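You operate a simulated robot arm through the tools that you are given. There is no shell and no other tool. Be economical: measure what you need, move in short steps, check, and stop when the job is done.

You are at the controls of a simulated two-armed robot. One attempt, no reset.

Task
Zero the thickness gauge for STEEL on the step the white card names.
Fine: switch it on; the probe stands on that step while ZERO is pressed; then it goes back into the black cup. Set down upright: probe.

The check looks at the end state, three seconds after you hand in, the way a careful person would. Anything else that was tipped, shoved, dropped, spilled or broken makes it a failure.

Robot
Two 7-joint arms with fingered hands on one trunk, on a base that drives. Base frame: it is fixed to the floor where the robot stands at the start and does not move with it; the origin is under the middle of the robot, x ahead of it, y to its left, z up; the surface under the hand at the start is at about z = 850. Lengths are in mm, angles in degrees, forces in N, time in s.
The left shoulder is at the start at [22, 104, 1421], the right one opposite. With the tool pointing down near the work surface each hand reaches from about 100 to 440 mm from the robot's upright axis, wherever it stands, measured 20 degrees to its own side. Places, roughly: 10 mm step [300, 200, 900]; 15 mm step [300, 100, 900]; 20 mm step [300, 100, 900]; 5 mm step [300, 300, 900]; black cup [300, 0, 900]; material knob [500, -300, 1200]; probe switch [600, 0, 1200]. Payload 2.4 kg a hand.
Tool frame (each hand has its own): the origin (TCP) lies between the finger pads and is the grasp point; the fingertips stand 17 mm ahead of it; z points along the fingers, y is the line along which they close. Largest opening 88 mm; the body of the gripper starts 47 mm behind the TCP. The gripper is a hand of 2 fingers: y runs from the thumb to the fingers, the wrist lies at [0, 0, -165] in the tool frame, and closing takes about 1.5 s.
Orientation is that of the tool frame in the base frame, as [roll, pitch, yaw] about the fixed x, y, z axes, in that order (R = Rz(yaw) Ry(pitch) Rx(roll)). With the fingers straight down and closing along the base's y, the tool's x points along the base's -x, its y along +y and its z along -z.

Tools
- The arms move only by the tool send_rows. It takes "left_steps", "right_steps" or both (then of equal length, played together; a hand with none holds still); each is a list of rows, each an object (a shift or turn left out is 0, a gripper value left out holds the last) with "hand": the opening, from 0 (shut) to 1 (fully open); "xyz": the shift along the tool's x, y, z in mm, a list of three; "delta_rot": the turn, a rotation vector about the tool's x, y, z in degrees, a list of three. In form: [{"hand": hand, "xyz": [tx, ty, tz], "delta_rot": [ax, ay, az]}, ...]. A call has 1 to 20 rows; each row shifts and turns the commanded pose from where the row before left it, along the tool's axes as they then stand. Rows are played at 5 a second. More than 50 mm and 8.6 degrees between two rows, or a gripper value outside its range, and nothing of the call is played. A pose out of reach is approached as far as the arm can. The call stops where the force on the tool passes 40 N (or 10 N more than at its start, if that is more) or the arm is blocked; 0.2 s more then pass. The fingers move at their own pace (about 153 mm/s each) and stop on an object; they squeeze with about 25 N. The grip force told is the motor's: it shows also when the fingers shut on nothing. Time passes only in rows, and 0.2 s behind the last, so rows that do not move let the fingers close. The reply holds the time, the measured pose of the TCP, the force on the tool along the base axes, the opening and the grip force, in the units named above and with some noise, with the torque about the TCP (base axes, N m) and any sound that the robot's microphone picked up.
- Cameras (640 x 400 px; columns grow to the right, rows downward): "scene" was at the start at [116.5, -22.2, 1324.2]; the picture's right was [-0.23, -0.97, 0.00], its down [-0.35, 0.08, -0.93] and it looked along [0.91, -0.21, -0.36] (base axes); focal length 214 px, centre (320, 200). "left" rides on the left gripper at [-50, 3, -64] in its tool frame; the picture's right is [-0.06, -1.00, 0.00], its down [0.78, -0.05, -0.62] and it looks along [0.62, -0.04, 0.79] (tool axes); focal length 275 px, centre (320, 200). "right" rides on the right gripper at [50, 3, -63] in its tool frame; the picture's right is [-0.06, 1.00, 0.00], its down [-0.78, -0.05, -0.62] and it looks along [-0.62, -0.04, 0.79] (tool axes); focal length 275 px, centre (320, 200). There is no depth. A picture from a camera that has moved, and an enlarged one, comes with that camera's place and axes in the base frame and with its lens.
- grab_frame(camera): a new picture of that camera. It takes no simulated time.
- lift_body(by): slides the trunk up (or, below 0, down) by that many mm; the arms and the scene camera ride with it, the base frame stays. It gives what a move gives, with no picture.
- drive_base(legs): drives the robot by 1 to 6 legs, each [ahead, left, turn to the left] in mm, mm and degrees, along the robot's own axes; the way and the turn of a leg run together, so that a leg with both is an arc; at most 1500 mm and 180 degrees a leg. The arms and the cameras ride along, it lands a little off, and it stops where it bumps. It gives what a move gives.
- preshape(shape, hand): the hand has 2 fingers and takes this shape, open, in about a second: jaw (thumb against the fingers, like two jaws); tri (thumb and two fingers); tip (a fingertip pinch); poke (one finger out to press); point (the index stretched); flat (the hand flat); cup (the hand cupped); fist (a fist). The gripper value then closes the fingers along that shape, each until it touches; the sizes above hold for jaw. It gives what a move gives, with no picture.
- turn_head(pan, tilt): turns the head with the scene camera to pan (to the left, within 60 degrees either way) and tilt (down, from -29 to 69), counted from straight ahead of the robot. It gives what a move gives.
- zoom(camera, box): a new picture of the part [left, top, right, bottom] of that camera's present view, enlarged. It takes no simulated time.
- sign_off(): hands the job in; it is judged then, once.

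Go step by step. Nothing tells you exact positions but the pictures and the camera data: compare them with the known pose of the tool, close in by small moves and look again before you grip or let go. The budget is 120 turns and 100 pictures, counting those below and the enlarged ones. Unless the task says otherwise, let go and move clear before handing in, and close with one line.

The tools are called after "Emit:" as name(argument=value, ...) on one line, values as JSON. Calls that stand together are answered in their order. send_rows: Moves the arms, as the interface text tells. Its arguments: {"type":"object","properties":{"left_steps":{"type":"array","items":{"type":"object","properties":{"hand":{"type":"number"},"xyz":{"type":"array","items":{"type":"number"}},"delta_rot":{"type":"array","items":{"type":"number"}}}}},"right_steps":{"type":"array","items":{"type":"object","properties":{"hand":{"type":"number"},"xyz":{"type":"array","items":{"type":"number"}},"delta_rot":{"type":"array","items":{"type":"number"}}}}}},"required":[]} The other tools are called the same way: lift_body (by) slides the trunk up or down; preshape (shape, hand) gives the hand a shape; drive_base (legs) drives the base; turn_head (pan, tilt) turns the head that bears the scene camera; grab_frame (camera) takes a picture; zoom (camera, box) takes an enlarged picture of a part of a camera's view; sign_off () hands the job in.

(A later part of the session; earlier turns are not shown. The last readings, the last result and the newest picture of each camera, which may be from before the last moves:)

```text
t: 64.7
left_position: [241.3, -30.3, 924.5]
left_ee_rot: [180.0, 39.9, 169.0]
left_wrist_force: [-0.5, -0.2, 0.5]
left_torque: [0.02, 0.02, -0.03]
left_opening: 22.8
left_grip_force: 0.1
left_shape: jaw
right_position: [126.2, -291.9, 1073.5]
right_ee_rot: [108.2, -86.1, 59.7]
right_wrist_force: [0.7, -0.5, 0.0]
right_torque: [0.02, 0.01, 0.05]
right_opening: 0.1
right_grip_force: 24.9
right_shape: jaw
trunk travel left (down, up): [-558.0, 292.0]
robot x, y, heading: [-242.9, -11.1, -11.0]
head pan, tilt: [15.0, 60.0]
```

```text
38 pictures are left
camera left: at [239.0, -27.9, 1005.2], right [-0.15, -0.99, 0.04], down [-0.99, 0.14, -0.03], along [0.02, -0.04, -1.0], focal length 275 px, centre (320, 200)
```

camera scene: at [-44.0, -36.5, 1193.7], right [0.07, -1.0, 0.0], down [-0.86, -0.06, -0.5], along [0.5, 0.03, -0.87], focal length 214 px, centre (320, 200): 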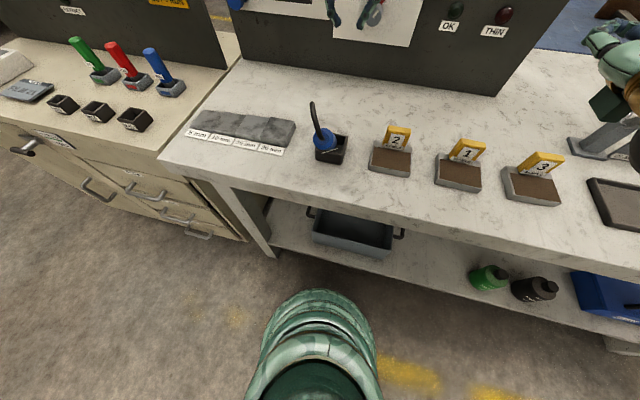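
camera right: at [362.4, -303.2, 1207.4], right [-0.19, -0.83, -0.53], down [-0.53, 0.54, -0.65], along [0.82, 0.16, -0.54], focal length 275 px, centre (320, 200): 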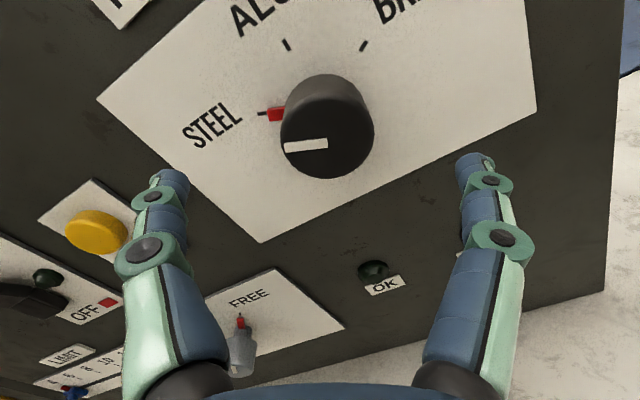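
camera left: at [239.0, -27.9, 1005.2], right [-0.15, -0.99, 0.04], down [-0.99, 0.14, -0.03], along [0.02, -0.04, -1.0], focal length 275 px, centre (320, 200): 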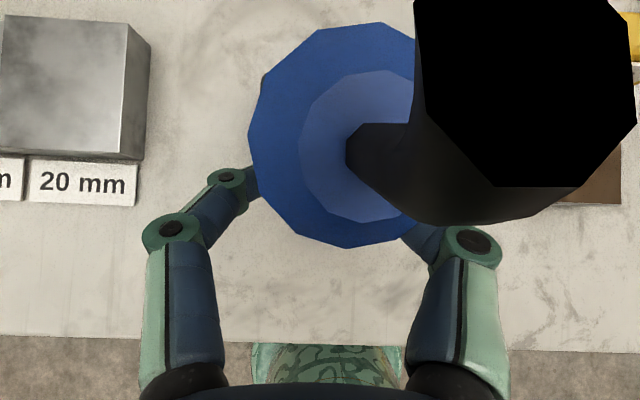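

The probe is nearly upright (≈10° left), with the cable now pointing right. Push 8 mm more, then open the fingers and look.

Emit:
send_rows(left_steps=[{"xyz": [-4.6, 0, 3.9]}, {"xyz": [-3, 0, 2.5]}, {}, {"xyz": [7.7, 0, -6.4]}, {"xyz": [15.4, 0, -12.9]}, {}])

Emit:
grab_frame(camera="left")

Emit:
zoom(camera="scene", box=[240, 20, 400, 140])

```text
t: 66.1
left_position: [220.4, -26.1, 923.4]
left_ee_rot: [-179.9, 40.1, 168.8]
left_wrist_force: [-0.1, -0.4, 0.0]
left_torque: [-0.03, -0.01, 0.01]
left_opening: 22.2
left_grip_force: 0.1
left_shape: jaw
right_position: [127.0, -293.2, 1073.2]
right_ee_rot: [108.3, -85.9, 59.6]
right_wrist_force: [0.3, -0.9, 0.4]
right_torque: [0.0, 0.02, 0.01]
right_opening: 0.0
right_grip_force: 24.9
right_shape: jaw
trunk travel left (down, up): [-558.0, 292.0]
robot x, y, heading: [-239.7, -15.5, -11.3]
head pan, tilt: [15.0, 60.0]
```

```text
37 pictures are left
camera left: at [220.1, -23.8, 1004.2], right [-0.15, -0.99, 0.04], down [-0.99, 0.14, -0.03], along [0.02, -0.04, -1.0], focal length 275 px, centre (320, 200)
```

left: 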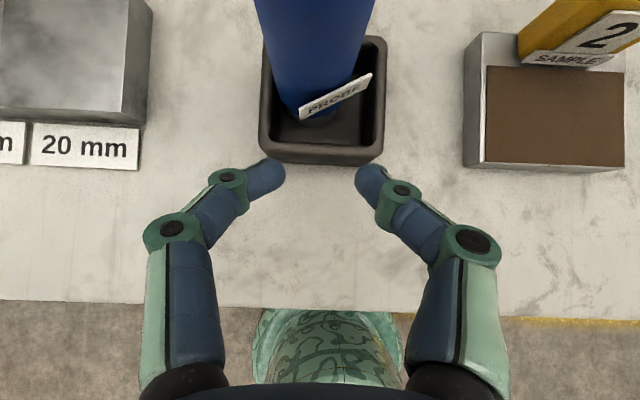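

```text
3.33 times, centred on (320, 80) of scene
camera zoom: at [-148.9, -16.1, 1175.6], right [0.07, -1.0, 0.0], down [-0.86, -0.06, -0.5], along [0.5, 0.03, -0.87], focal length 715 px, centre (320, 600)
```

zoom: 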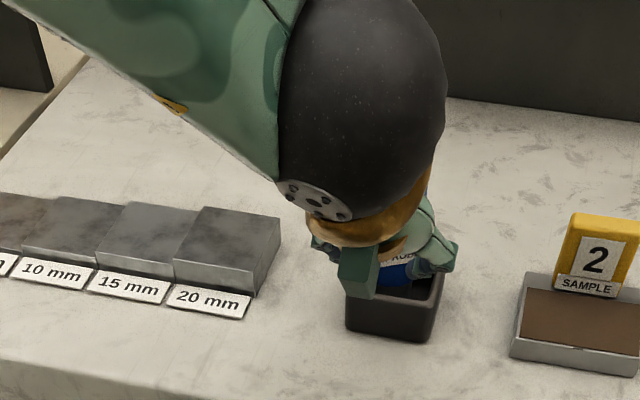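

Upright in the cup as far as visible. Back off and up for a clear view of the whole probe.

Emit:
send_rows(left_steps=[{"xyz": [0, 0, -40], "hand": 1}, {"xyz": [0, 0, -40]}, {"xyz": [-35, 0, -25]}, {"xyz": [-35, 0, -10]}, {}])

Emit:
grab_frame(camera="left")

Emit:
zoom(camera="scene", box=[240, 20, 400, 140])

```text
t: 67.3
left_position: [201.0, -19.7, 1055.2]
left_ee_rot: [-179.9, 40.0, 168.8]
left_wrist_force: [-0.4, 0.5, 0.5]
left_torque: [0.04, 0.01, 0.0]
left_opening: 88.0
left_grip_force: 0.1
left_shape: jaw
right_position: [125.9, -292.5, 1074.2]
right_ee_rot: [108.2, -86.0, 59.7]
right_wrist_force: [-0.5, -0.5, -0.8]
right_torque: [0.03, -0.01, 0.0]
right_opening: 0.0
right_grip_force: 24.8
right_shape: jaw
trunk travel left (down, up): [-558.0, 292.0]
robot x, y, heading: [-240.4, -15.3, -11.3]
head pan, tilt: [15.0, 60.0]
```

```text
35 pictures are left
camera left: at [200.3, -18.0, 1136.8], right [-0.15, -0.99, 0.04], down [-0.99, 0.15, -0.03], along [0.02, -0.04, -1.0], focal length 275 px, centre (320, 200)
```

left: 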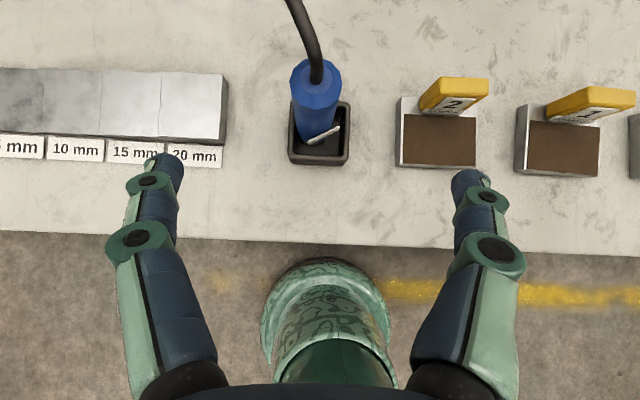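

```text
3.33 times, centred on (320, 80) of scene
camera zoom: at [-148.9, -16.0, 1175.6], right [0.07, -1.0, 0.0], down [-0.86, -0.06, -0.5], along [0.5, 0.03, -0.87], focal length 715 px, centre (320, 600)
```

zoom: 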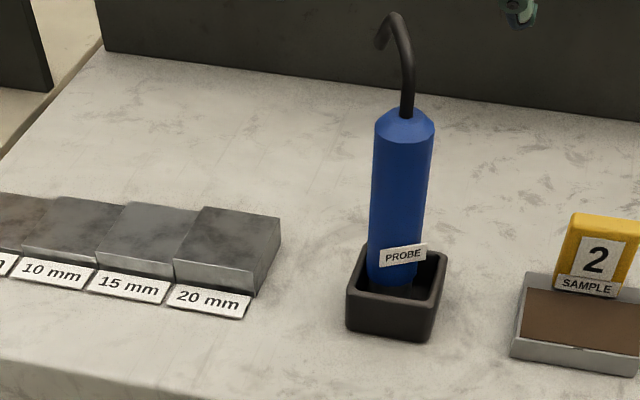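

Upright and stable, cable now pointing forward-left. Now approach along the tool axis so that the fingertips (not the TCP) line up with the body axis.

Emit:
send_rows(left_steps=[{"xyz": [4.5, 0.2, 26]}, {"xyz": [4.5, 0.2, 26]}, {"xyz": [4.5, 0.1, 26]}, {"xyz": [4.5, 0, 26]}, {}])

Emit:
grab_frame(camera="left")

```text
t: 68.5
left_position: [252.7, -32.4, 964.2]
left_ee_rot: [-179.9, 40.0, 168.9]
left_wrist_force: [-1.2, -0.5, 0.3]
left_torque: [-0.02, 0.0, 0.0]
left_opening: 88.0
left_grip_force: 0.0
left_shape: jaw
right_position: [125.3, -293.0, 1075.2]
right_ee_rot: [108.3, -86.0, 59.7]
right_wrist_force: [0.4, 0.0, -1.4]
right_torque: [-0.02, 0.0, 0.02]
right_opening: 0.0
right_grip_force: 24.8
right_shape: jaw
trunk travel left (down, up): [-558.0, 292.0]
robot x, y, heading: [-242.6, -8.4, -11.0]
head pan, tilt: [15.0, 60.0]
```

```text
33 pictures are left
camera left: at [251.5, -29.7, 1047.1], right [-0.15, -0.99, 0.04], down [-0.99, 0.14, -0.03], along [0.02, -0.04, -1.0], focal length 275 px, centre (320, 200)
```

left: 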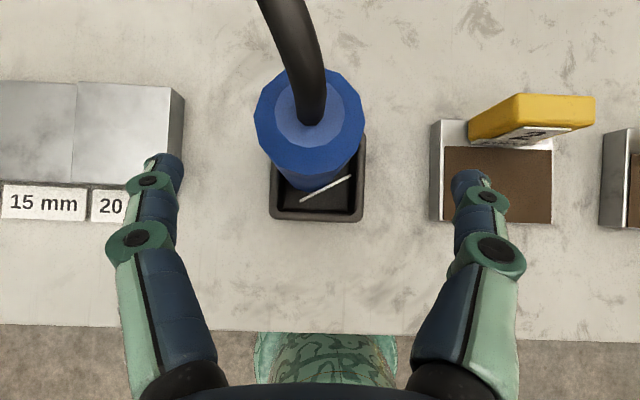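

Centered within 2 mm. Final approach.

Emit:
send_rows(left_steps=[{"xyz": [2, 2.2, 13.3]}, {"xyz": [2, 0, 13.3]}, {}])

Emit:
grab_frame(camera="left")

```text
t: 69.3
left_position: [266.6, -33.1, 943.0]
left_ee_rot: [-180.0, 40.0, 168.8]
left_wrist_force: [0.5, 0.4, -0.1]
left_torque: [0.05, 0.01, 0.01]
left_opening: 87.8
left_grip_force: 0.1
left_shape: jaw
right_position: [125.3, -292.5, 1074.4]
right_ee_rot: [108.2, -86.0, 59.7]
right_wrist_force: [0.5, 1.0, -0.1]
right_torque: [0.04, 0.03, 0.03]
right_opening: 0.0
right_grip_force: 24.7
right_shape: jaw
trunk travel left (down, up): [-558.0, 292.0]
robot x, y, heading: [-238.5, -12.5, -11.0]
head pan, tilt: [15.0, 60.0]
```

```text
32 pictures are left
camera left: at [265.3, -30.2, 1023.9], right [-0.15, -0.99, 0.04], down [-0.99, 0.15, -0.03], along [0.02, -0.04, -1.0], focal length 275 px, centre (320, 200)
```

left: 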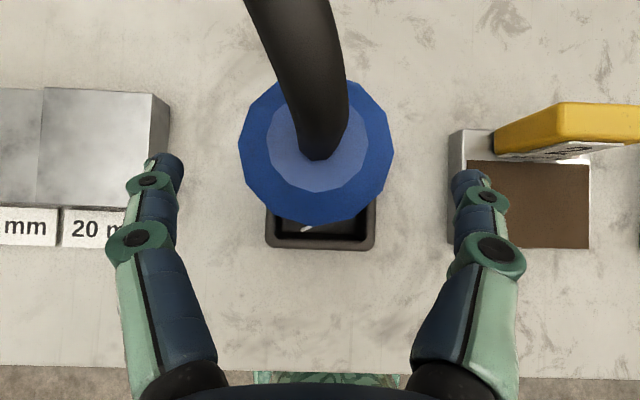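

Tips line up with the body axis. Close to about 40 mm first and check.

Emit:
send_rows(left_steps=[{"hand": 0.42}, {}, {}, {}])

Emit:
grab_frame(camera="left")

```text
t: 70.3
left_position: [266.9, -33.0, 942.1]
left_ee_rot: [-180.0, 40.0, 168.9]
left_wrist_force: [-0.1, -0.4, 0.1]
left_torque: [-0.01, -0.01, -0.01]
left_opening: 37.6
left_grip_force: 0.1
left_shape: jaw
right_position: [127.5, -292.1, 1073.9]
right_ee_rot: [108.2, -86.0, 59.7]
right_wrist_force: [0.1, -0.5, -0.1]
right_torque: [-0.03, 0.02, 0.01]
right_opening: 0.0
right_grip_force: 24.8
right_shape: jaw
trunk travel left (down, up): [-558.0, 292.0]
robot x, y, heading: [-244.1, -14.2, -11.2]
head pan, tilt: [15.0, 60.0]
```

```text
31 pictures are left
camera left: at [265.3, -30.1, 1024.0], right [-0.15, -0.99, 0.04], down [-0.99, 0.14, -0.03], along [0.02, -0.04, -1.0], focal length 275 px, centre (320, 200)
```

left: 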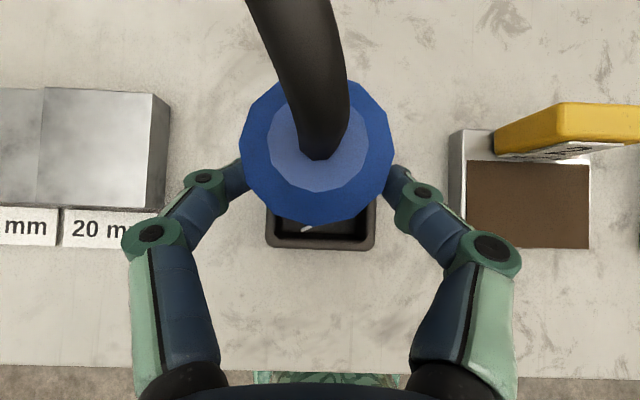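

Emit:
send_rows(left_steps=[{"hand": 0.3}, {"hand": 0.2}, {"hand": 0}, {}, {}, {}])

Emit:
grab_frame(camera="left")

```text
t: 71.7
left_position: [266.8, -32.8, 942.9]
left_ee_rot: [-180.0, 39.9, 168.9]
left_wrist_force: [-0.2, -0.2, -0.3]
left_torque: [-0.01, 0.02, -0.02]
left_opening: 26.1
left_grip_force: 24.5
left_shape: jaw
right_position: [126.1, -293.4, 1073.3]
right_ee_rot: [108.4, -86.0, 59.6]
right_wrist_force: [-0.4, 0.4, 0.1]
right_torque: [0.02, 0.02, -0.02]
right_opening: 0.0
right_grip_force: 24.8
right_shape: jaw
trunk travel left (down, up): [-558.0, 292.0]
robot x, y, heading: [-241.8, -16.9, -11.0]
head pan, tilt: [15.0, 60.0]
```

```text
30 pictures are left
camera left: at [265.3, -30.1, 1023.9], right [-0.15, -0.99, 0.04], down [-0.99, 0.14, -0.03], along [0.02, -0.04, -1.0], focal length 275 px, centre (320, 200)
```

left: 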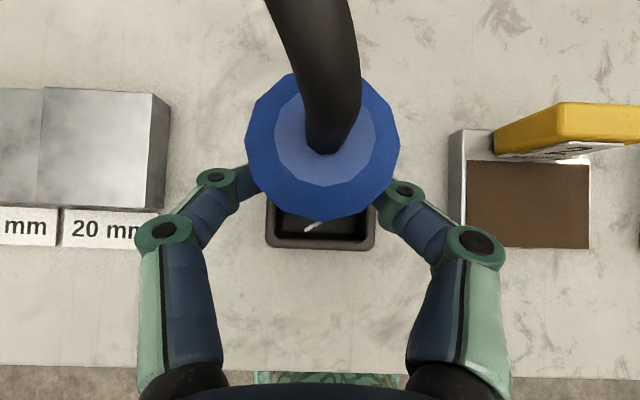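

Good firm grip with the probe upright. Lift with the trunk 80 mm.

Emit:
lift_body(by=80)

Emit:
grab_frame(camera="scene")

```text
t: 72.9
left_position: [267.8, -32.9, 1022.4]
left_ee_rot: [-180.0, 40.0, 168.9]
left_wrist_force: [0.2, -0.4, -2.3]
left_torque: [-0.01, 0.02, 0.01]
left_opening: 26.3
left_grip_force: 25.2
left_shape: jaw
right_position: [127.3, -293.9, 1153.3]
right_ee_rot: [108.7, -86.1, 59.3]
right_wrist_force: [0.7, 0.0, 0.0]
right_torque: [0.02, 0.01, 0.01]
right_opening: 0.0
right_grip_force: 24.9
right_shape: jaw
trunk travel left (down, up): [-638.0, 212.0]
robot x, y, heading: [-245.2, -16.1, -11.2]
head pan, tilt: [15.0, 60.0]
```

```text
29 pictures are left
camera scene: at [-149.3, -15.9, 1255.8], right [0.07, -1.0, 0.0], down [-0.86, -0.06, -0.5], along [0.5, 0.03, -0.87], focal length 214 px, centre (320, 200)
```

scene: 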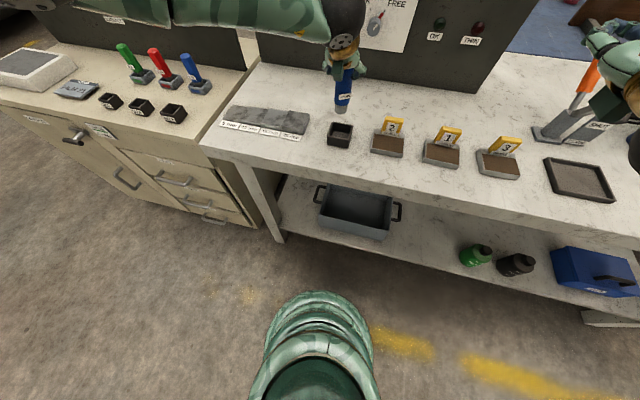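

Probe is lifted cleanly. Both tasks can be done from one stance: base about 290 mm left and 105 mm forward, left hand over the 5 mm step, right hand at switch/ZERO. Drive left first.

Emit:
drive_base(legs=[[0, 290, 0]])

Emit:
send_rows(left_steps=[{"xyz": [23, 0, -19.3]}, {"xyz": [23, 0, -19.3]}, {"xyz": [23, 0, -19.3]}, {}])

Emit:
drive_base(legs=[[105, 0, 0]])

Emit:
grab_frame(camera="left")

Emit:
grab_frame(camera="scene")

```text
t: 74.9
left_position: [322.9, 253.0, 1021.6]
left_ee_rot: [-180.0, 40.0, 168.8]
left_wrist_force: [0.7, 0.8, -2.9]
left_torque: [0.01, -0.03, -0.03]
left_opening: 26.5
left_grip_force: 25.3
left_shape: jaw
right_position: [183.4, -7.3, 1154.9]
right_ee_rot: [108.1, -86.0, 59.5]
right_wrist_force: [0.7, -0.4, 0.0]
right_torque: [0.02, 0.0, -0.04]
right_opening: 0.0
right_grip_force: 25.2
right_shape: jaw
trunk travel left (down, up): [-638.0, 212.0]
robot x, y, heading: [-185.3, 271.7, -11.3]
head pan, tilt: [15.0, 60.0]
```

```text
t: 75.9
left_position: [234.4, 269.7, 1021.3]
left_ee_rot: [-180.0, 40.0, 168.6]
left_wrist_force: [0.9, 0.1, -1.7]
left_torque: [0.02, 0.02, -0.01]
left_opening: 25.8
left_grip_force: 24.8
left_shape: jaw
right_position: [182.7, -7.0, 1153.6]
right_ee_rot: [108.4, -86.0, 59.5]
right_wrist_force: [0.0, 0.4, -0.6]
right_torque: [0.02, -0.05, -0.01]
right_opening: 0.0
right_grip_force: 25.4
right_shape: jaw
trunk travel left (down, up): [-638.0, 212.0]
robot x, y, heading: [-183.8, 272.3, -11.3]
head pan, tilt: [15.0, 60.0]
```

```text
t: 77.1
left_position: [338.6, 247.3, 1021.7]
left_ee_rot: [180.0, 39.8, 168.8]
left_wrist_force: [0.4, 0.3, -2.2]
left_torque: [-0.02, 0.01, -0.01]
left_opening: 25.7
left_grip_force: 24.9
left_shape: jaw
right_position: [287.6, -28.7, 1153.1]
right_ee_rot: [109.5, -86.0, 58.4]
right_wrist_force: [1.0, -0.3, 0.1]
right_torque: [0.01, -0.01, 0.03]
right_opening: 0.3
right_grip_force: 24.9
right_shape: jaw
trunk travel left (down, up): [-638.0, 212.0]
robot x, y, heading: [-78.9, 253.0, -11.6]
head pan, tilt: [15.0, 60.0]
```

```text
28 pictures are left
camera left: at [337.8, 251.6, 1102.5], right [-0.15, -0.99, 0.04], down [-0.99, 0.15, -0.03], along [0.02, -0.04, -1.0], focal length 275 px, centre (320, 200)
```

left: 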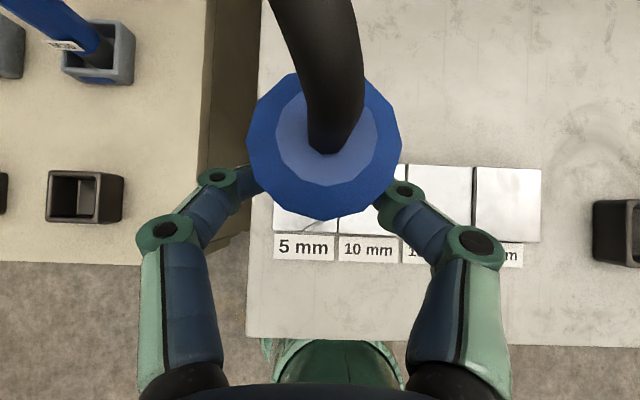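

```text
27 pictures are left
camera scene: at [11.6, 249.5, 1255.7], right [0.06, -1.0, 0.0], down [-0.86, -0.06, -0.5], along [0.5, 0.03, -0.87], focal length 214 px, centre (320, 200)
```

scene: 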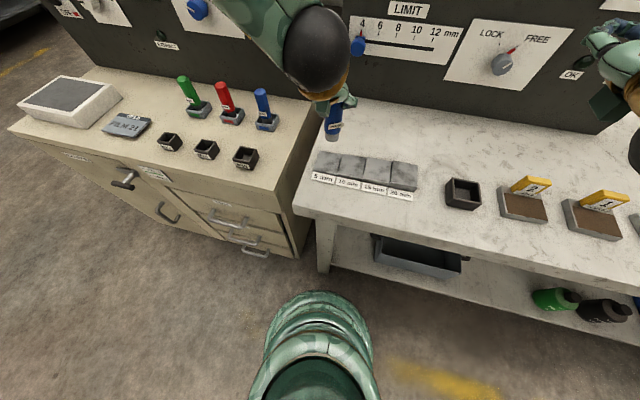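

Probe is over the 5 mm step (about 8 mm too far right, 3 mm forward). First, with the probe safely aloft, I'll check the right hand's view for the switch.

Emit:
grab_frame(camera="right")

```text
26 pictures are left
camera right: at [226.4, -15.0, 1204.2], right [-0.21, -0.98, 0.0], down [-0.62, 0.13, -0.77], along [0.75, -0.17, -0.64], focal length 275 px, centre (320, 200)
```

right: 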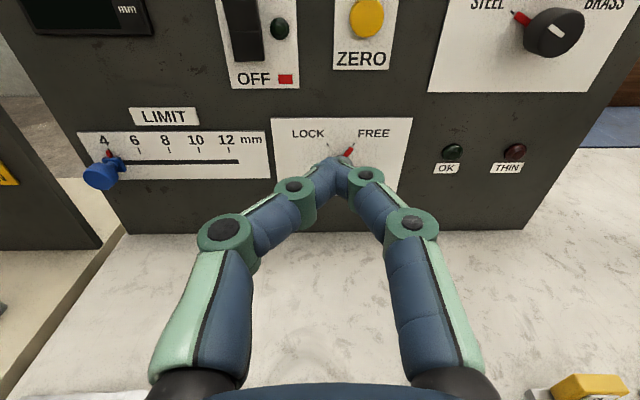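

Switch is at s≈99, upper half z≈1176; ZERO at s≈-25, z≈1170. Move the right hand toward the switch, stopping short.

Emit:
send_rows(right_steps=[{"xyz": [5.8, -15.2, 42]}, {"xyz": [5.8, -15.2, 42]}, {"xyz": [5.8, -15.2, 42]}, {"xyz": [5.8, -15.2, 42]}, {"xyz": [5.8, -15.2, 42]}, {}])

Emit:
grab_frame(camera="right")

```text
t: 78.5
left_position: [337.7, 249.7, 1021.5]
left_ee_rot: [180.0, 40.0, 168.6]
left_wrist_force: [-0.2, 0.5, -2.0]
left_torque: [0.0, 0.01, 0.03]
left_opening: 25.8
left_grip_force: 24.7
left_shape: jaw
right_position: [508.6, 3.6, 1173.1]
right_ee_rot: [107.1, -86.0, 60.6]
right_wrist_force: [0.0, -0.8, 0.3]
right_torque: [-0.01, -0.01, -0.02]
right_opening: 0.0
right_grip_force: 25.2
right_shape: jaw
trunk travel left (down, up): [-638.0, 212.0]
robot x, y, heading: [-80.0, 251.1, -11.3]
head pan, tilt: [15.0, 60.0]
```

```text
25 pictures are left
camera right: at [447.5, 16.0, 1223.7], right [-0.21, -0.98, 0.0], down [-0.62, 0.13, -0.77], along [0.75, -0.17, -0.63], focal length 275 px, centre (320, 200)
```

right: 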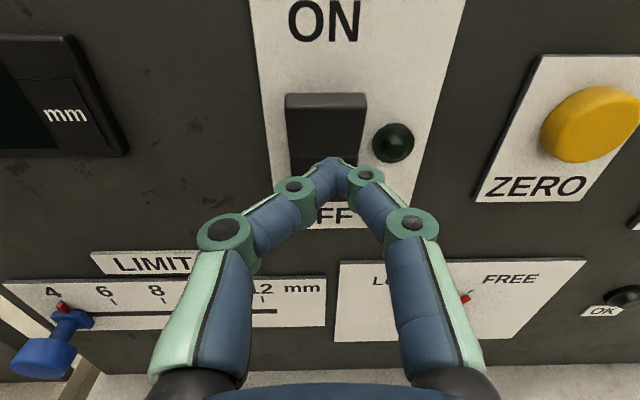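

Nearly in front of the rocker's upper half. Adjust 4 mm up, 2.5 mm left, and press forward in small steps.

Emit:
send_rows(right_steps=[{"xyz": [4, -2.5, 10]}, {"xyz": [0, 0, 8]}, {"xyz": [0, 0, 5]}, {"xyz": [0, 0, 4]}, {}])

Emit:
grab_frame(camera="right")

```text
t: 79.7
left_position: [337.4, 247.3, 1021.9]
left_ee_rot: [-179.9, 40.0, 168.7]
left_wrist_force: [-0.4, 0.4, -2.8]
left_torque: [0.06, 0.05, 0.01]
left_opening: 26.1
left_grip_force: 24.4
left_shape: jaw
right_position: [534.7, -1.1, 1175.9]
right_ee_rot: [108.4, -85.9, 59.4]
right_wrist_force: [1.0, -0.1, 0.7]
right_torque: [-0.01, 0.0, 0.0]
right_opening: 0.0
right_grip_force: 24.7
right_shape: jaw
trunk travel left (down, up): [-638.0, 212.0]
robot x, y, heading: [-79.7, 250.8, -11.4]
head pan, tilt: [15.0, 60.0]
```

```text
24 pictures are left
camera right: at [474.4, 12.2, 1227.2], right [-0.21, -0.98, 0.0], down [-0.62, 0.13, -0.77], along [0.75, -0.17, -0.64], focal length 275 px, centre (320, 200)
```

right: 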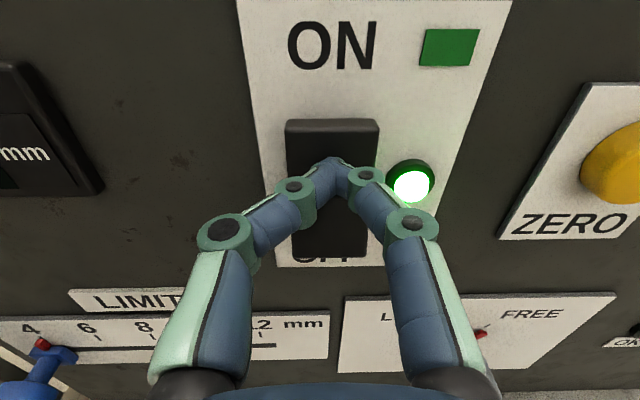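

Switch is ON (green lamp). Retract the right hand, centre the probe over the 5 mm step, and lower the trunk most of the way.

Emit:
send_rows(left_steps=[{}, {"xyz": [2.3, 4, -1.9]}, {"xyz": [0, 3.5, 0]}, {}], right_steps=[{"xyz": [0, 0, -30]}, {"xyz": [0, 0, -30]}, {"xyz": [0, 40, 0]}, {"xyz": [0, 40, 0]}])

Emit:
lift_body(by=-60)

Emit:
zoom(camera="scene", box=[240, 70, 440, 220])

Emit:
grab_frame(camera="left")

```text
t: 80.7
left_position: [335.3, 257.1, 1022.4]
left_ee_rot: [179.8, 40.0, 168.7]
left_wrist_force: [-1.0, -0.4, -2.6]
left_torque: [-0.01, 0.03, 0.02]
left_opening: 25.9
left_grip_force: 24.3
left_shape: jaw
right_position: [459.7, -65.2, 1183.8]
right_ee_rot: [109.1, -86.1, 58.6]
right_wrist_force: [0.6, 0.0, 0.5]
right_torque: [0.01, 0.02, 0.02]
right_opening: 0.0
right_grip_force: 25.0
right_shape: jaw
trunk travel left (down, up): [-638.0, 212.0]
robot x, y, heading: [-81.7, 251.2, -11.2]
head pan, tilt: [15.0, 60.0]
```

```text
t: 81.7
left_position: [336.2, 256.8, 962.0]
left_ee_rot: [180.0, 40.0, 168.7]
left_wrist_force: [-0.4, 0.4, -2.1]
left_torque: [0.0, 0.01, 0.01]
left_opening: 26.0
left_grip_force: 25.2
left_shape: jaw
right_position: [458.1, -64.9, 1122.4]
right_ee_rot: [107.7, -86.0, 59.9]
right_wrist_force: [-0.4, -0.5, -0.6]
right_torque: [-0.02, 0.0, -0.02]
right_opening: 0.2
right_grip_force: 24.5
right_shape: jaw
trunk travel left (down, up): [-578.0, 272.0]
robot x, y, heading: [-82.3, 249.8, -11.5]
head pan, tilt: [15.0, 60.0]
```

```text
2.67 times, centred on (340, 145) of scene
camera zoom: at [10.5, 249.7, 1195.7], right [0.06, -1.0, 0.0], down [-0.86, -0.06, -0.5], along [0.5, 0.03, -0.87], focal length 572 px, centre (267, 347)
```

zoom: 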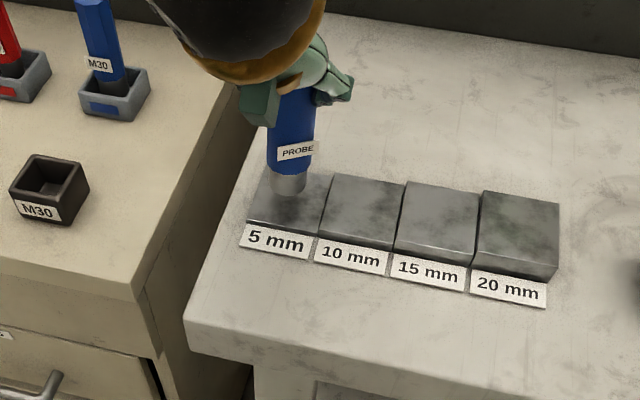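

```text
22 pictures are left
camera left: at [335.1, 259.8, 1043.1], right [-0.15, -0.99, 0.04], down [-0.99, 0.15, -0.03], along [0.02, -0.04, -1.0], focal length 275 px, centre (320, 200)
```

left: 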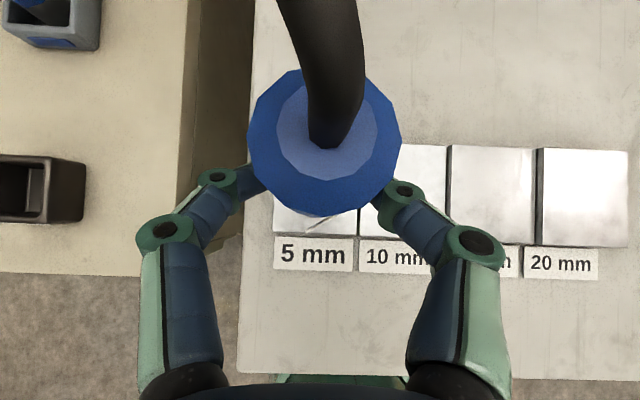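

Probe is centred over the 5 mm step. Lower 14 mm by trunk, then feel for contact with small arm steps.

Emit:
lift_body(by=-14)

Emit:
send_rows(left_steps=[{"xyz": [0.96, 0, 1.15]}, {"xyz": [0.96, 0, 1.15]}, {}])

Emit:
zoom(camera="scene", box=[260, 80, 420, 200])

```text
t: 82.3
left_position: [335.4, 257.7, 947.6]
left_ee_rot: [180.0, 39.9, 168.7]
left_wrist_force: [0.1, 0.3, -1.5]
left_torque: [-0.01, 0.03, 0.0]
left_opening: 25.9
left_grip_force: 24.8
left_shape: jaw
right_position: [457.9, -65.2, 1107.9]
right_ee_rot: [108.1, -86.0, 59.7]
right_wrist_force: [0.1, 0.2, 0.0]
right_torque: [0.01, -0.01, -0.03]
right_opening: 0.0
right_grip_force: 24.5
right_shape: jaw
trunk travel left (down, up): [-564.0, 286.0]
robot x, y, heading: [-82.0, 253.1, -11.4]
head pan, tilt: [15.0, 60.0]
```

```text
t: 83.1
left_position: [335.3, 256.1, 945.0]
left_ee_rot: [180.0, 39.9, 168.8]
left_wrist_force: [-0.6, 0.2, -0.7]
left_torque: [0.0, 0.06, -0.03]
left_opening: 25.9
left_grip_force: 24.8
left_shape: jaw
right_position: [457.5, -65.5, 1109.1]
right_ee_rot: [108.4, -86.1, 59.5]
right_wrist_force: [-0.6, -0.3, 0.1]
right_torque: [0.02, 0.0, 0.01]
right_opening: 0.2
right_grip_force: 24.9
right_shape: jaw
trunk travel left (down, up): [-564.0, 286.0]
robot x, y, heading: [-83.0, 252.4, -11.4]
head pan, tilt: [15.0, 60.0]
```

```text
3.33 times, centred on (340, 140) of scene
camera zoom: at [10.8, 249.6, 1181.6], right [0.06, -1.0, 0.0], down [-0.86, -0.06, -0.5], along [0.5, 0.03, -0.87], focal length 715 px, centre (253, 400)
```

zoom: 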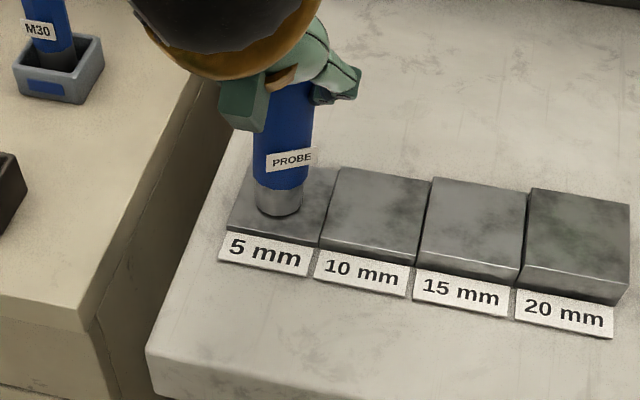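

Very near contact. A few more 1 mm steps until the force turns upward.

Emit:
send_rows(left_steps=[{"xyz": [0.64, 0, 0.77]}, {}, {}])

Emit:
send_rows(left_steps=[{"xyz": [0.64, 0, 0.77]}, {}, {}])

```text
t: 83.9
left_position: [334.6, 258.0, 942.8]
left_ee_rot: [-180.0, 40.0, 168.7]
left_wrist_force: [-0.7, 0.1, -1.0]
left_torque: [0.02, 0.01, -0.01]
left_opening: 25.9
left_grip_force: 24.7
left_shape: jaw
right_position: [458.3, -64.3, 1108.4]
right_ee_rot: [108.3, -86.1, 59.4]
right_wrist_force: [-0.8, 0.2, 0.5]
right_torque: [0.01, -0.02, 0.02]
right_opening: 0.2
right_grip_force: 25.0
right_shape: jaw
trunk travel left (down, up): [-564.0, 286.0]
robot x, y, heading: [-81.6, 251.8, -11.2]
head pan, tilt: [15.0, 60.0]
```

```text
t: 84.7
left_position: [335.6, 256.5, 941.8]
left_ee_rot: [180.0, 40.0, 168.7]
left_wrist_force: [-2.2, 0.1, 4.8]
left_torque: [0.0, 0.0, 0.0]
left_opening: 25.7
left_grip_force: 24.3
left_shape: jaw
right_position: [457.9, -65.4, 1110.1]
right_ee_rot: [107.9, -85.9, 59.9]
right_wrist_force: [-0.4, 0.6, -0.1]
right_torque: [0.04, 0.05, 0.01]
right_opening: 0.2
right_grip_force: 25.2
right_shape: jaw
trunk travel left (down, up): [-564.0, 286.0]
robot x, y, heading: [-78.3, 250.0, -11.3]
head pan, tilt: [15.0, 60.0]
```

Probe is standing on the 5 mm step with ~7 N of contact. Move the right hand in front of ZERO.

Emit:
send_rows(right_steps=[{"xyz": [32, 24, 0]}, {"xyz": [31, 23.5, 15]}, {"xyz": [0, 0, 25]}, {}])

Emit:
grab_frame(camera="right")

```text
t: 85.7
left_position: [336.3, 256.3, 942.8]
left_ee_rot: [-180.0, 40.0, 168.8]
left_wrist_force: [-1.8, -0.2, 6.5]
left_torque: [-0.03, -0.06, -0.02]
left_opening: 26.1
left_grip_force: 24.6
left_shape: jaw
right_position: [490.5, -115.9, 1174.9]
right_ee_rot: [108.4, -86.0, 59.3]
right_wrist_force: [-0.4, -1.0, -0.7]
right_torque: [-0.01, 0.0, 0.02]
right_opening: 0.0
right_grip_force: 25.1
right_shape: jaw
trunk travel left (down, up): [-564.0, 286.0]
robot x, y, heading: [-83.0, 251.5, -11.3]
head pan, tilt: [15.0, 60.0]
```

```text
20 pictures are left
camera right: at [430.7, -103.6, 1225.7], right [-0.21, -0.98, 0.0], down [-0.62, 0.13, -0.77], along [0.75, -0.17, -0.64], focal length 275 px, centre (320, 200)
```

right: 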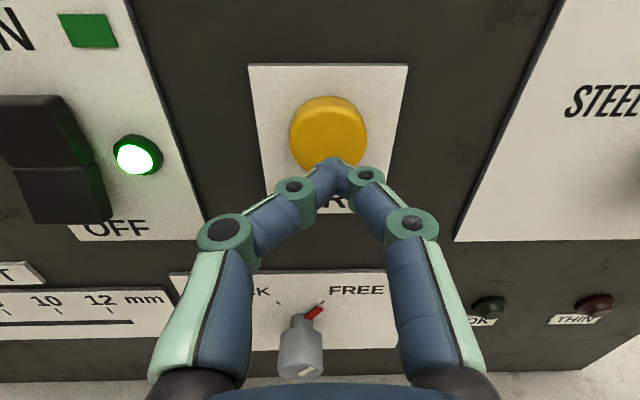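

Adjust 5 mm right, 4 mm down, then press.

Emit:
send_rows(right_steps=[{"xyz": [-4, 5, 12]}, {"xyz": [0, 0, 8]}, {"xyz": [0, 0, 4]}, {"xyz": [0, 0, 4]}, {"xyz": [0, 0, 3]}, {}])

Emit:
grab_frame(camera="right")

```text
t: 87.1
left_position: [335.3, 257.4, 942.0]
left_ee_rot: [-179.9, 39.9, 168.7]
left_wrist_force: [-1.1, -0.1, 3.1]
left_torque: [0.0, 0.0, 0.01]
left_opening: 25.9
left_grip_force: 25.1
left_shape: jaw
right_position: [516.9, -127.6, 1170.6]
right_ee_rot: [108.2, -86.0, 59.7]
right_wrist_force: [-8.0, 2.7, -2.5]
right_torque: [0.01, 0.05, 0.01]
right_opening: 0.0
right_grip_force: 25.2
right_shape: jaw
trunk travel left (down, up): [-564.0, 286.0]
robot x, y, heading: [-83.1, 252.3, -11.3]
head pan, tilt: [15.0, 60.0]
heard: click
```

```text
19 pictures are left
camera right: at [457.7, -114.8, 1221.6], right [-0.21, -0.98, 0.0], down [-0.62, 0.13, -0.77], along [0.75, -0.17, -0.64], focal length 275 px, centre (320, 200)
```

right: 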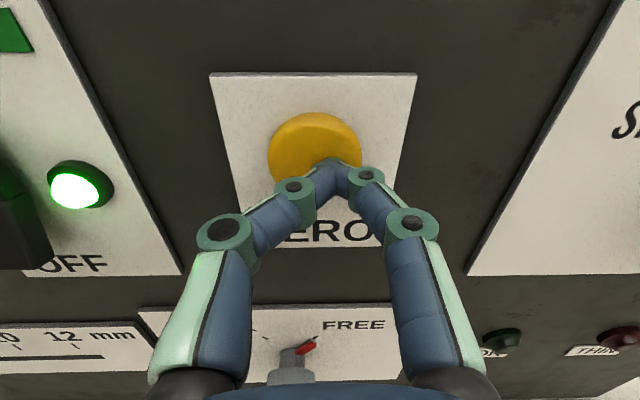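

A click was heard. Retract and look at the display.

Emit:
send_rows(right_steps=[{"xyz": [0, 0, -30]}, {"xyz": [0, 0, -40]}, {"xyz": [0, 0, -40]}, {}])

Emit:
turn_head(pan=-3, tilt=22)

Emit:
zoom(camera="scene", box=[160, 60, 640, 360])

```text
t: 88.1
left_position: [336.6, 256.7, 942.7]
left_ee_rot: [180.0, 40.0, 168.7]
left_wrist_force: [-1.6, 0.2, 4.7]
left_torque: [0.01, -0.04, -0.01]
left_opening: 26.2
left_grip_force: 24.6
left_shape: jaw
right_position: [409.7, -105.2, 1171.1]
right_ee_rot: [108.7, -85.9, 59.0]
right_wrist_force: [-0.2, 0.2, -0.1]
right_torque: [0.02, 0.01, -0.01]
right_opening: 0.0
right_grip_force: 25.3
right_shape: jaw
trunk travel left (down, up): [-564.0, 286.0]
robot x, y, heading: [-83.5, 250.3, -11.5]
head pan, tilt: [15.0, 60.0]
```

```text
t: 89.2
left_position: [335.4, 258.1, 942.2]
left_ee_rot: [-180.0, 40.0, 168.7]
left_wrist_force: [-1.7, 0.0, 5.5]
left_torque: [0.0, -0.01, 0.01]
left_opening: 26.2
left_grip_force: 25.6
left_shape: jaw
right_position: [411.2, -105.1, 1171.1]
right_ee_rot: [108.0, -86.0, 59.8]
right_wrist_force: [-0.3, 0.4, 0.4]
right_torque: [-0.01, 0.01, 0.02]
right_opening: 0.0
right_grip_force: 25.5
right_shape: jaw
trunk travel left (down, up): [-564.0, 286.0]
robot x, y, heading: [-81.3, 251.8, -11.4]
head pan, tilt: [-3.0, 22.0]
```

```text
1.33 times, centred on (400, 210) of scene
camera zoom: at [33.5, 222.5, 1236.5], right [-0.25, -0.97, 0.0], down [-0.36, 0.09, -0.93], along [0.9, -0.23, -0.38], focal length 286 px, centre (213, 187)
```

zoom: 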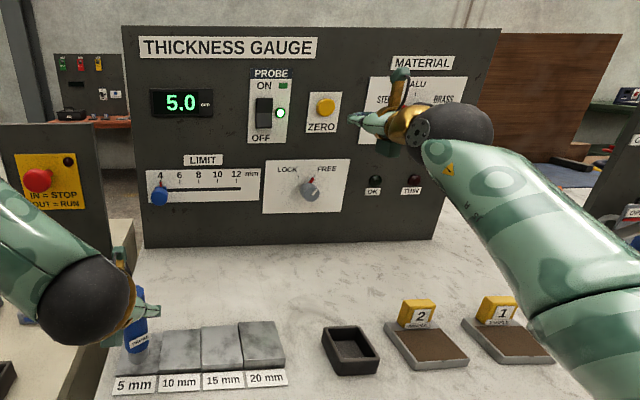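

Display reads 5.0 — zeroed. Lift and carry the probe back to the cup.

Emit:
lift_body(by=85)

Emit:
drive_base(legs=[[-12, -299, 0]])

Emit:
turn_head(pan=12, tilt=58)

Emit:
grab_frame(camera="left")

Emit:
grab_frame(camera="scene")

```text
t: 90.4
left_position: [337.2, 256.9, 1027.7]
left_ee_rot: [-180.0, 40.0, 168.7]
left_wrist_force: [0.0, 0.1, -1.3]
left_torque: [0.01, 0.01, 0.01]
left_opening: 25.9
left_grip_force: 25.5
left_shape: jaw
right_position: [412.9, -103.9, 1257.3]
right_ee_rot: [108.7, -86.1, 59.2]
right_wrist_force: [-0.8, 0.0, 0.5]
right_torque: [0.05, 0.0, -0.02]
right_opening: 0.0
right_grip_force: 25.0
right_shape: jaw
trunk travel left (down, up): [-649.0, 201.0]
robot x, y, heading: [-85.9, 253.8, -11.6]
head pan, tilt: [-3.0, 22.0]
```

```text
t: 92.4
left_position: [265.8, -33.1, 1027.7]
left_ee_rot: [180.0, 39.9, 168.7]
left_wrist_force: [-0.3, -0.8, -2.1]
left_torque: [0.03, 0.02, 0.03]
left_opening: 25.9
left_grip_force: 24.8
left_shape: jaw
right_position: [342.1, -395.2, 1257.3]
right_ee_rot: [108.9, -86.1, 59.0]
right_wrist_force: [-0.1, 0.0, -0.2]
right_torque: [-0.03, 0.0, 0.0]
right_opening: 0.0
right_grip_force: 24.9
right_shape: jaw
trunk travel left (down, up): [-649.0, 201.0]
robot x, y, heading: [-153.0, -38.8, -11.4]
head pan, tilt: [-3.0, 22.0]
```

```text
t: 93.4
left_position: [265.9, -32.4, 1027.1]
left_ee_rot: [-180.0, 39.7, 168.8]
left_wrist_force: [-0.5, 0.0, -2.1]
left_torque: [0.03, 0.04, 0.01]
left_opening: 25.9
left_grip_force: 24.9
left_shape: jaw
right_position: [341.7, -393.2, 1257.9]
right_ee_rot: [108.5, -86.0, 59.3]
right_wrist_force: [-0.2, -0.4, 0.5]
right_torque: [0.0, -0.01, 0.05]
right_opening: 0.2
right_grip_force: 25.0
right_shape: jaw
trunk travel left (down, up): [-649.0, 201.0]
robot x, y, heading: [-153.2, -36.4, -11.4]
head pan, tilt: [12.0, 58.0]
```

```text
17 pictures are left
camera left: at [265.4, -29.6, 1109.0], right [-0.15, -0.99, 0.04], down [-0.99, 0.15, -0.03], along [0.02, -0.04, -1.0], focal length 275 px, centre (320, 200)
```

left: 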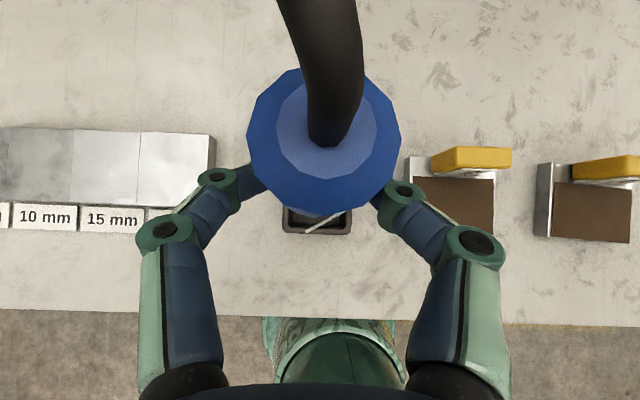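

```text
16 pictures are left
camera scene: at [-57.2, -43.2, 1269.3], right [0.01, -1.0, 0.0], down [-0.85, -0.01, -0.53], along [0.53, 0.01, -0.85], focal length 214 px, centre (320, 200)
```

scene: 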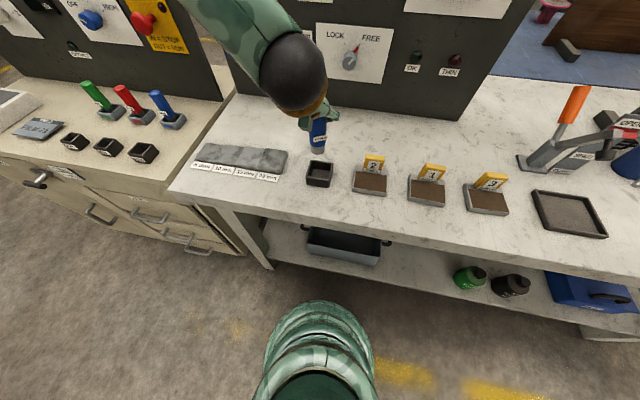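

Back at nearly the exact pick-up pose. Small centring correction (2 mm right, 2.5 mm back), then lower.

Emit:
send_rows(left_steps=[{"xyz": [1.9, -2, -1.6]}, {}])

Emit:
lift_body(by=-40)

Emit:
zoom(camera="scene", box=[260, 90, 400, 195])

Emit:
grab_frame(camera="left")

```text
t: 94.0
left_position: [263.2, -33.9, 1026.6]
left_ee_rot: [179.8, 39.9, 168.7]
left_wrist_force: [0.1, -0.3, -1.7]
left_torque: [-0.03, 0.02, -0.03]
left_opening: 26.0
left_grip_force: 24.6
left_shape: jaw
right_position: [342.2, -394.1, 1257.1]
right_ee_rot: [108.6, -86.1, 59.3]
right_wrist_force: [-0.7, 0.1, -0.2]
right_torque: [-0.01, 0.01, 0.0]
right_opening: 0.0
right_grip_force: 25.3
right_shape: jaw
trunk travel left (down, up): [-649.0, 201.0]
robot x, y, heading: [-149.6, -38.6, -11.3]
head pan, tilt: [12.0, 58.0]
```

```text
t: 94.8
left_position: [262.5, -33.2, 988.3]
left_ee_rot: [180.0, 39.9, 168.8]
left_wrist_force: [-0.5, -0.9, -2.7]
left_torque: [0.0, 0.02, 0.02]
left_opening: 26.2
left_grip_force: 25.4
left_shape: jaw
right_position: [342.5, -394.7, 1217.6]
right_ee_rot: [108.3, -85.9, 59.5]
right_wrist_force: [-0.1, -0.4, 0.3]
right_torque: [-0.03, 0.02, 0.0]
right_opening: 0.0
right_grip_force: 25.1
right_shape: jaw
trunk travel left (down, up): [-609.0, 241.0]
robot x, y, heading: [-152.9, -38.5, -10.9]
head pan, tilt: [12.0, 58.0]
```

```text
3.81 times, centred on (330, 142) of scene
camera zoom: at [-57.2, -43.2, 1229.1], right [0.01, -1.0, 0.0], down [-0.85, -0.01, -0.53], along [0.53, 0.01, -0.85], focal length 817 px, centre (282, 419)
```

zoom: 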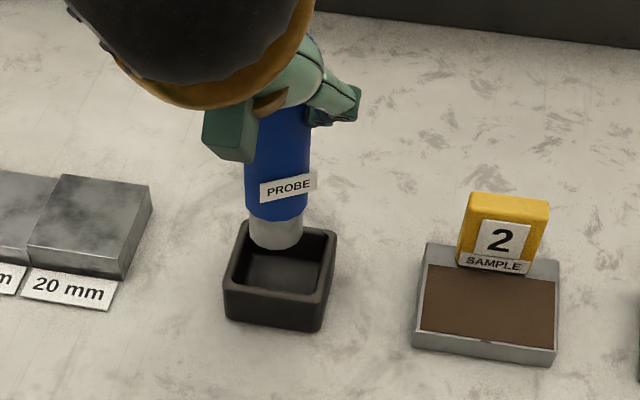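

```text
14 pictures are left
camera left: at [262.5, -31.2, 1069.2], right [-0.15, -0.99, 0.04], down [-0.99, 0.15, -0.03], along [0.02, -0.04, -1.0], focal length 275 px, centre (320, 200)
```

left: 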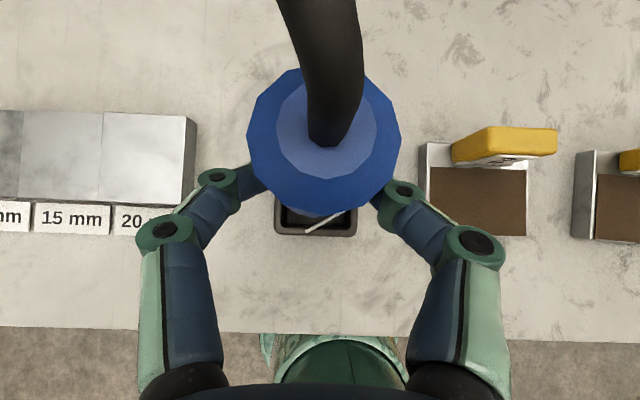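

Relative to the cup the tip looks ~6 mm too far forward and 3 mm left. Correct and lower to just above the rim.

Emit:
send_rows(left_steps=[{"xyz": [4.6, -3, -3.9]}, {}])

Emit:
lift_body(by=-8)

Emit:
zoom(camera="scene", box=[280, 110, 380, 185])

```text
t: 95.5
left_position: [258.3, -34.4, 987.8]
left_ee_rot: [180.0, 39.9, 168.7]
left_wrist_force: [0.4, -0.1, -2.2]
left_torque: [0.02, -0.01, 0.03]
left_opening: 26.0
left_grip_force: 24.7
left_shape: jaw
right_position: [341.3, -393.9, 1217.1]
right_ee_rot: [108.5, -86.0, 59.4]
right_wrist_force: [0.9, 0.2, -0.6]
right_torque: [-0.02, 0.01, 0.02]
right_opening: 0.1
right_grip_force: 25.2
right_shape: jaw
trunk travel left (down, up): [-609.0, 241.0]
robot x, y, heading: [-151.1, -38.6, -11.4]
head pan, tilt: [12.0, 58.0]
```

```text
t: 96.0
left_position: [257.6, -36.1, 980.7]
left_ee_rot: [-180.0, 39.9, 168.8]
left_wrist_force: [0.2, 0.9, -2.3]
left_torque: [-0.01, 0.02, 0.02]
left_opening: 26.0
left_grip_force: 24.7
left_shape: jaw
right_position: [340.9, -392.9, 1209.5]
right_ee_rot: [108.4, -86.0, 59.3]
right_wrist_force: [0.0, -0.1, 0.2]
right_torque: [0.0, 0.01, 0.0]
right_opening: 0.2
right_grip_force: 24.8
right_shape: jaw
trunk travel left (down, up): [-601.0, 249.0]
robot x, y, heading: [-151.8, -34.5, -11.2]
head pan, tilt: [12.0, 58.0]
```

```text
5.33 times, centred on (330, 148) of scene
camera zoom: at [-57.2, -43.2, 1221.1], right [0.01, -1.0, 0.0], down [-0.85, -0.01, -0.53], along [0.53, 0.01, -0.85], focal length 1144 px, centre (267, 480)
```

zoom: 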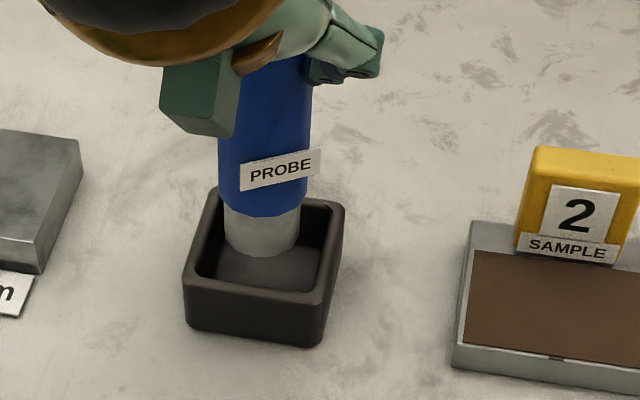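

Tip is centred over the cup now. Lower 33 mm by trunk.

Emit:
lift_body(by=-33)

Emit:
zoom(camera="scene", box=[280, 90, 380, 165])

```text
t: 96.8
left_position: [256.9, -35.7, 946.0]
left_ee_rot: [180.0, 40.0, 168.8]
left_wrist_force: [-0.1, 0.1, -1.6]
left_torque: [0.03, -0.01, 0.02]
left_opening: 25.5
left_grip_force: 24.8
left_shape: jaw
right_position: [342.0, -394.6, 1175.5]
right_ee_rot: [108.4, -86.0, 59.5]
right_wrist_force: [1.0, -0.4, 0.1]
right_torque: [0.01, 0.02, -0.01]
right_opening: 0.0
right_grip_force: 25.1
right_shape: jaw
trunk travel left (down, up): [-568.0, 282.0]
robot x, y, heading: [-149.7, -39.1, -11.3]
head pan, tilt: [12.0, 58.0]
```

```text
5.33 times, centred on (330, 128) of scene
camera zoom: at [-56.9, -43.3, 1188.0], right [0.01, -1.0, 0.0], down [-0.85, -0.01, -0.53], along [0.53, 0.01, -0.85], focal length 1144 px, centre (267, 587)
```

zoom: 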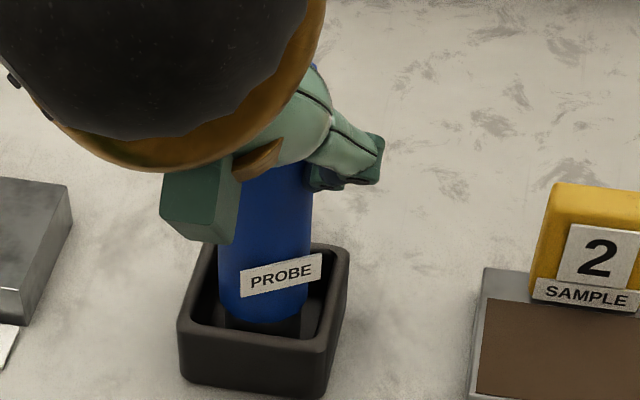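

Inside the cup, no wall contact. Lower by small arm steps until contact.

Emit:
send_rows(left_steps=[{"xyz": [0.64, 0, 0.77]}, {"xyz": [0.64, 0, 0.77]}, {}, {}])

Emit:
send_rows(left_steps=[{"xyz": [0.64, 0, 0.77]}, {}, {}])

Emit:
send_rows(left_steps=[{"xyz": [0.64, 0, 0.77]}, {}, {}])

```text
t: 97.8
left_position: [256.8, -34.8, 943.0]
left_ee_rot: [180.0, 39.8, 168.7]
left_wrist_force: [0.2, -0.4, -2.9]
left_torque: [-0.01, 0.02, 0.01]
left_opening: 25.9
left_grip_force: 25.2
left_shape: jaw
right_position: [342.1, -393.3, 1176.8]
right_ee_rot: [108.5, -86.0, 59.2]
right_wrist_force: [-0.6, 0.5, 0.2]
right_torque: [-0.02, 0.02, 0.01]
right_opening: 0.0
right_grip_force: 25.4
right_shape: jaw
trunk travel left (down, up): [-568.0, 282.0]
robot x, y, heading: [-151.7, -41.6, -11.1]
head pan, tilt: [12.0, 58.0]
```

```text
t: 98.6
left_position: [258.2, -34.8, 943.3]
left_ee_rot: [-180.0, 39.9, 168.7]
left_wrist_force: [0.3, 0.8, -3.4]
left_torque: [-0.02, 0.04, 0.01]
left_opening: 26.1
left_grip_force: 24.9
left_shape: jaw
right_position: [341.5, -395.7, 1175.4]
right_ee_rot: [108.6, -86.0, 59.1]
right_wrist_force: [-0.2, -0.1, -0.2]
right_torque: [-0.03, -0.01, 0.01]
right_opening: 0.0
right_grip_force: 25.4
right_shape: jaw
trunk travel left (down, up): [-568.0, 282.0]
robot x, y, heading: [-152.6, -34.5, -11.3]
head pan, tilt: [12.0, 58.0]
```

```text
t: 99.4
left_position: [255.9, -35.4, 942.3]
left_ee_rot: [-179.9, 40.0, 168.6]
left_wrist_force: [0.0, 1.0, -1.5]
left_torque: [-0.01, 0.0, -0.04]
left_opening: 25.8
left_grip_force: 25.2
left_shape: jaw
right_position: [341.8, -393.6, 1177.1]
right_ee_rot: [108.4, -86.1, 59.4]
right_wrist_force: [-0.1, -0.5, -0.5]
right_torque: [-0.02, 0.0, -0.03]
right_opening: 0.1
right_grip_force: 25.1
right_shape: jaw
trunk travel left (down, up): [-568.0, 282.0]
robot x, y, heading: [-151.2, -40.1, -11.4]
head pan, tilt: [12.0, 58.0]
```

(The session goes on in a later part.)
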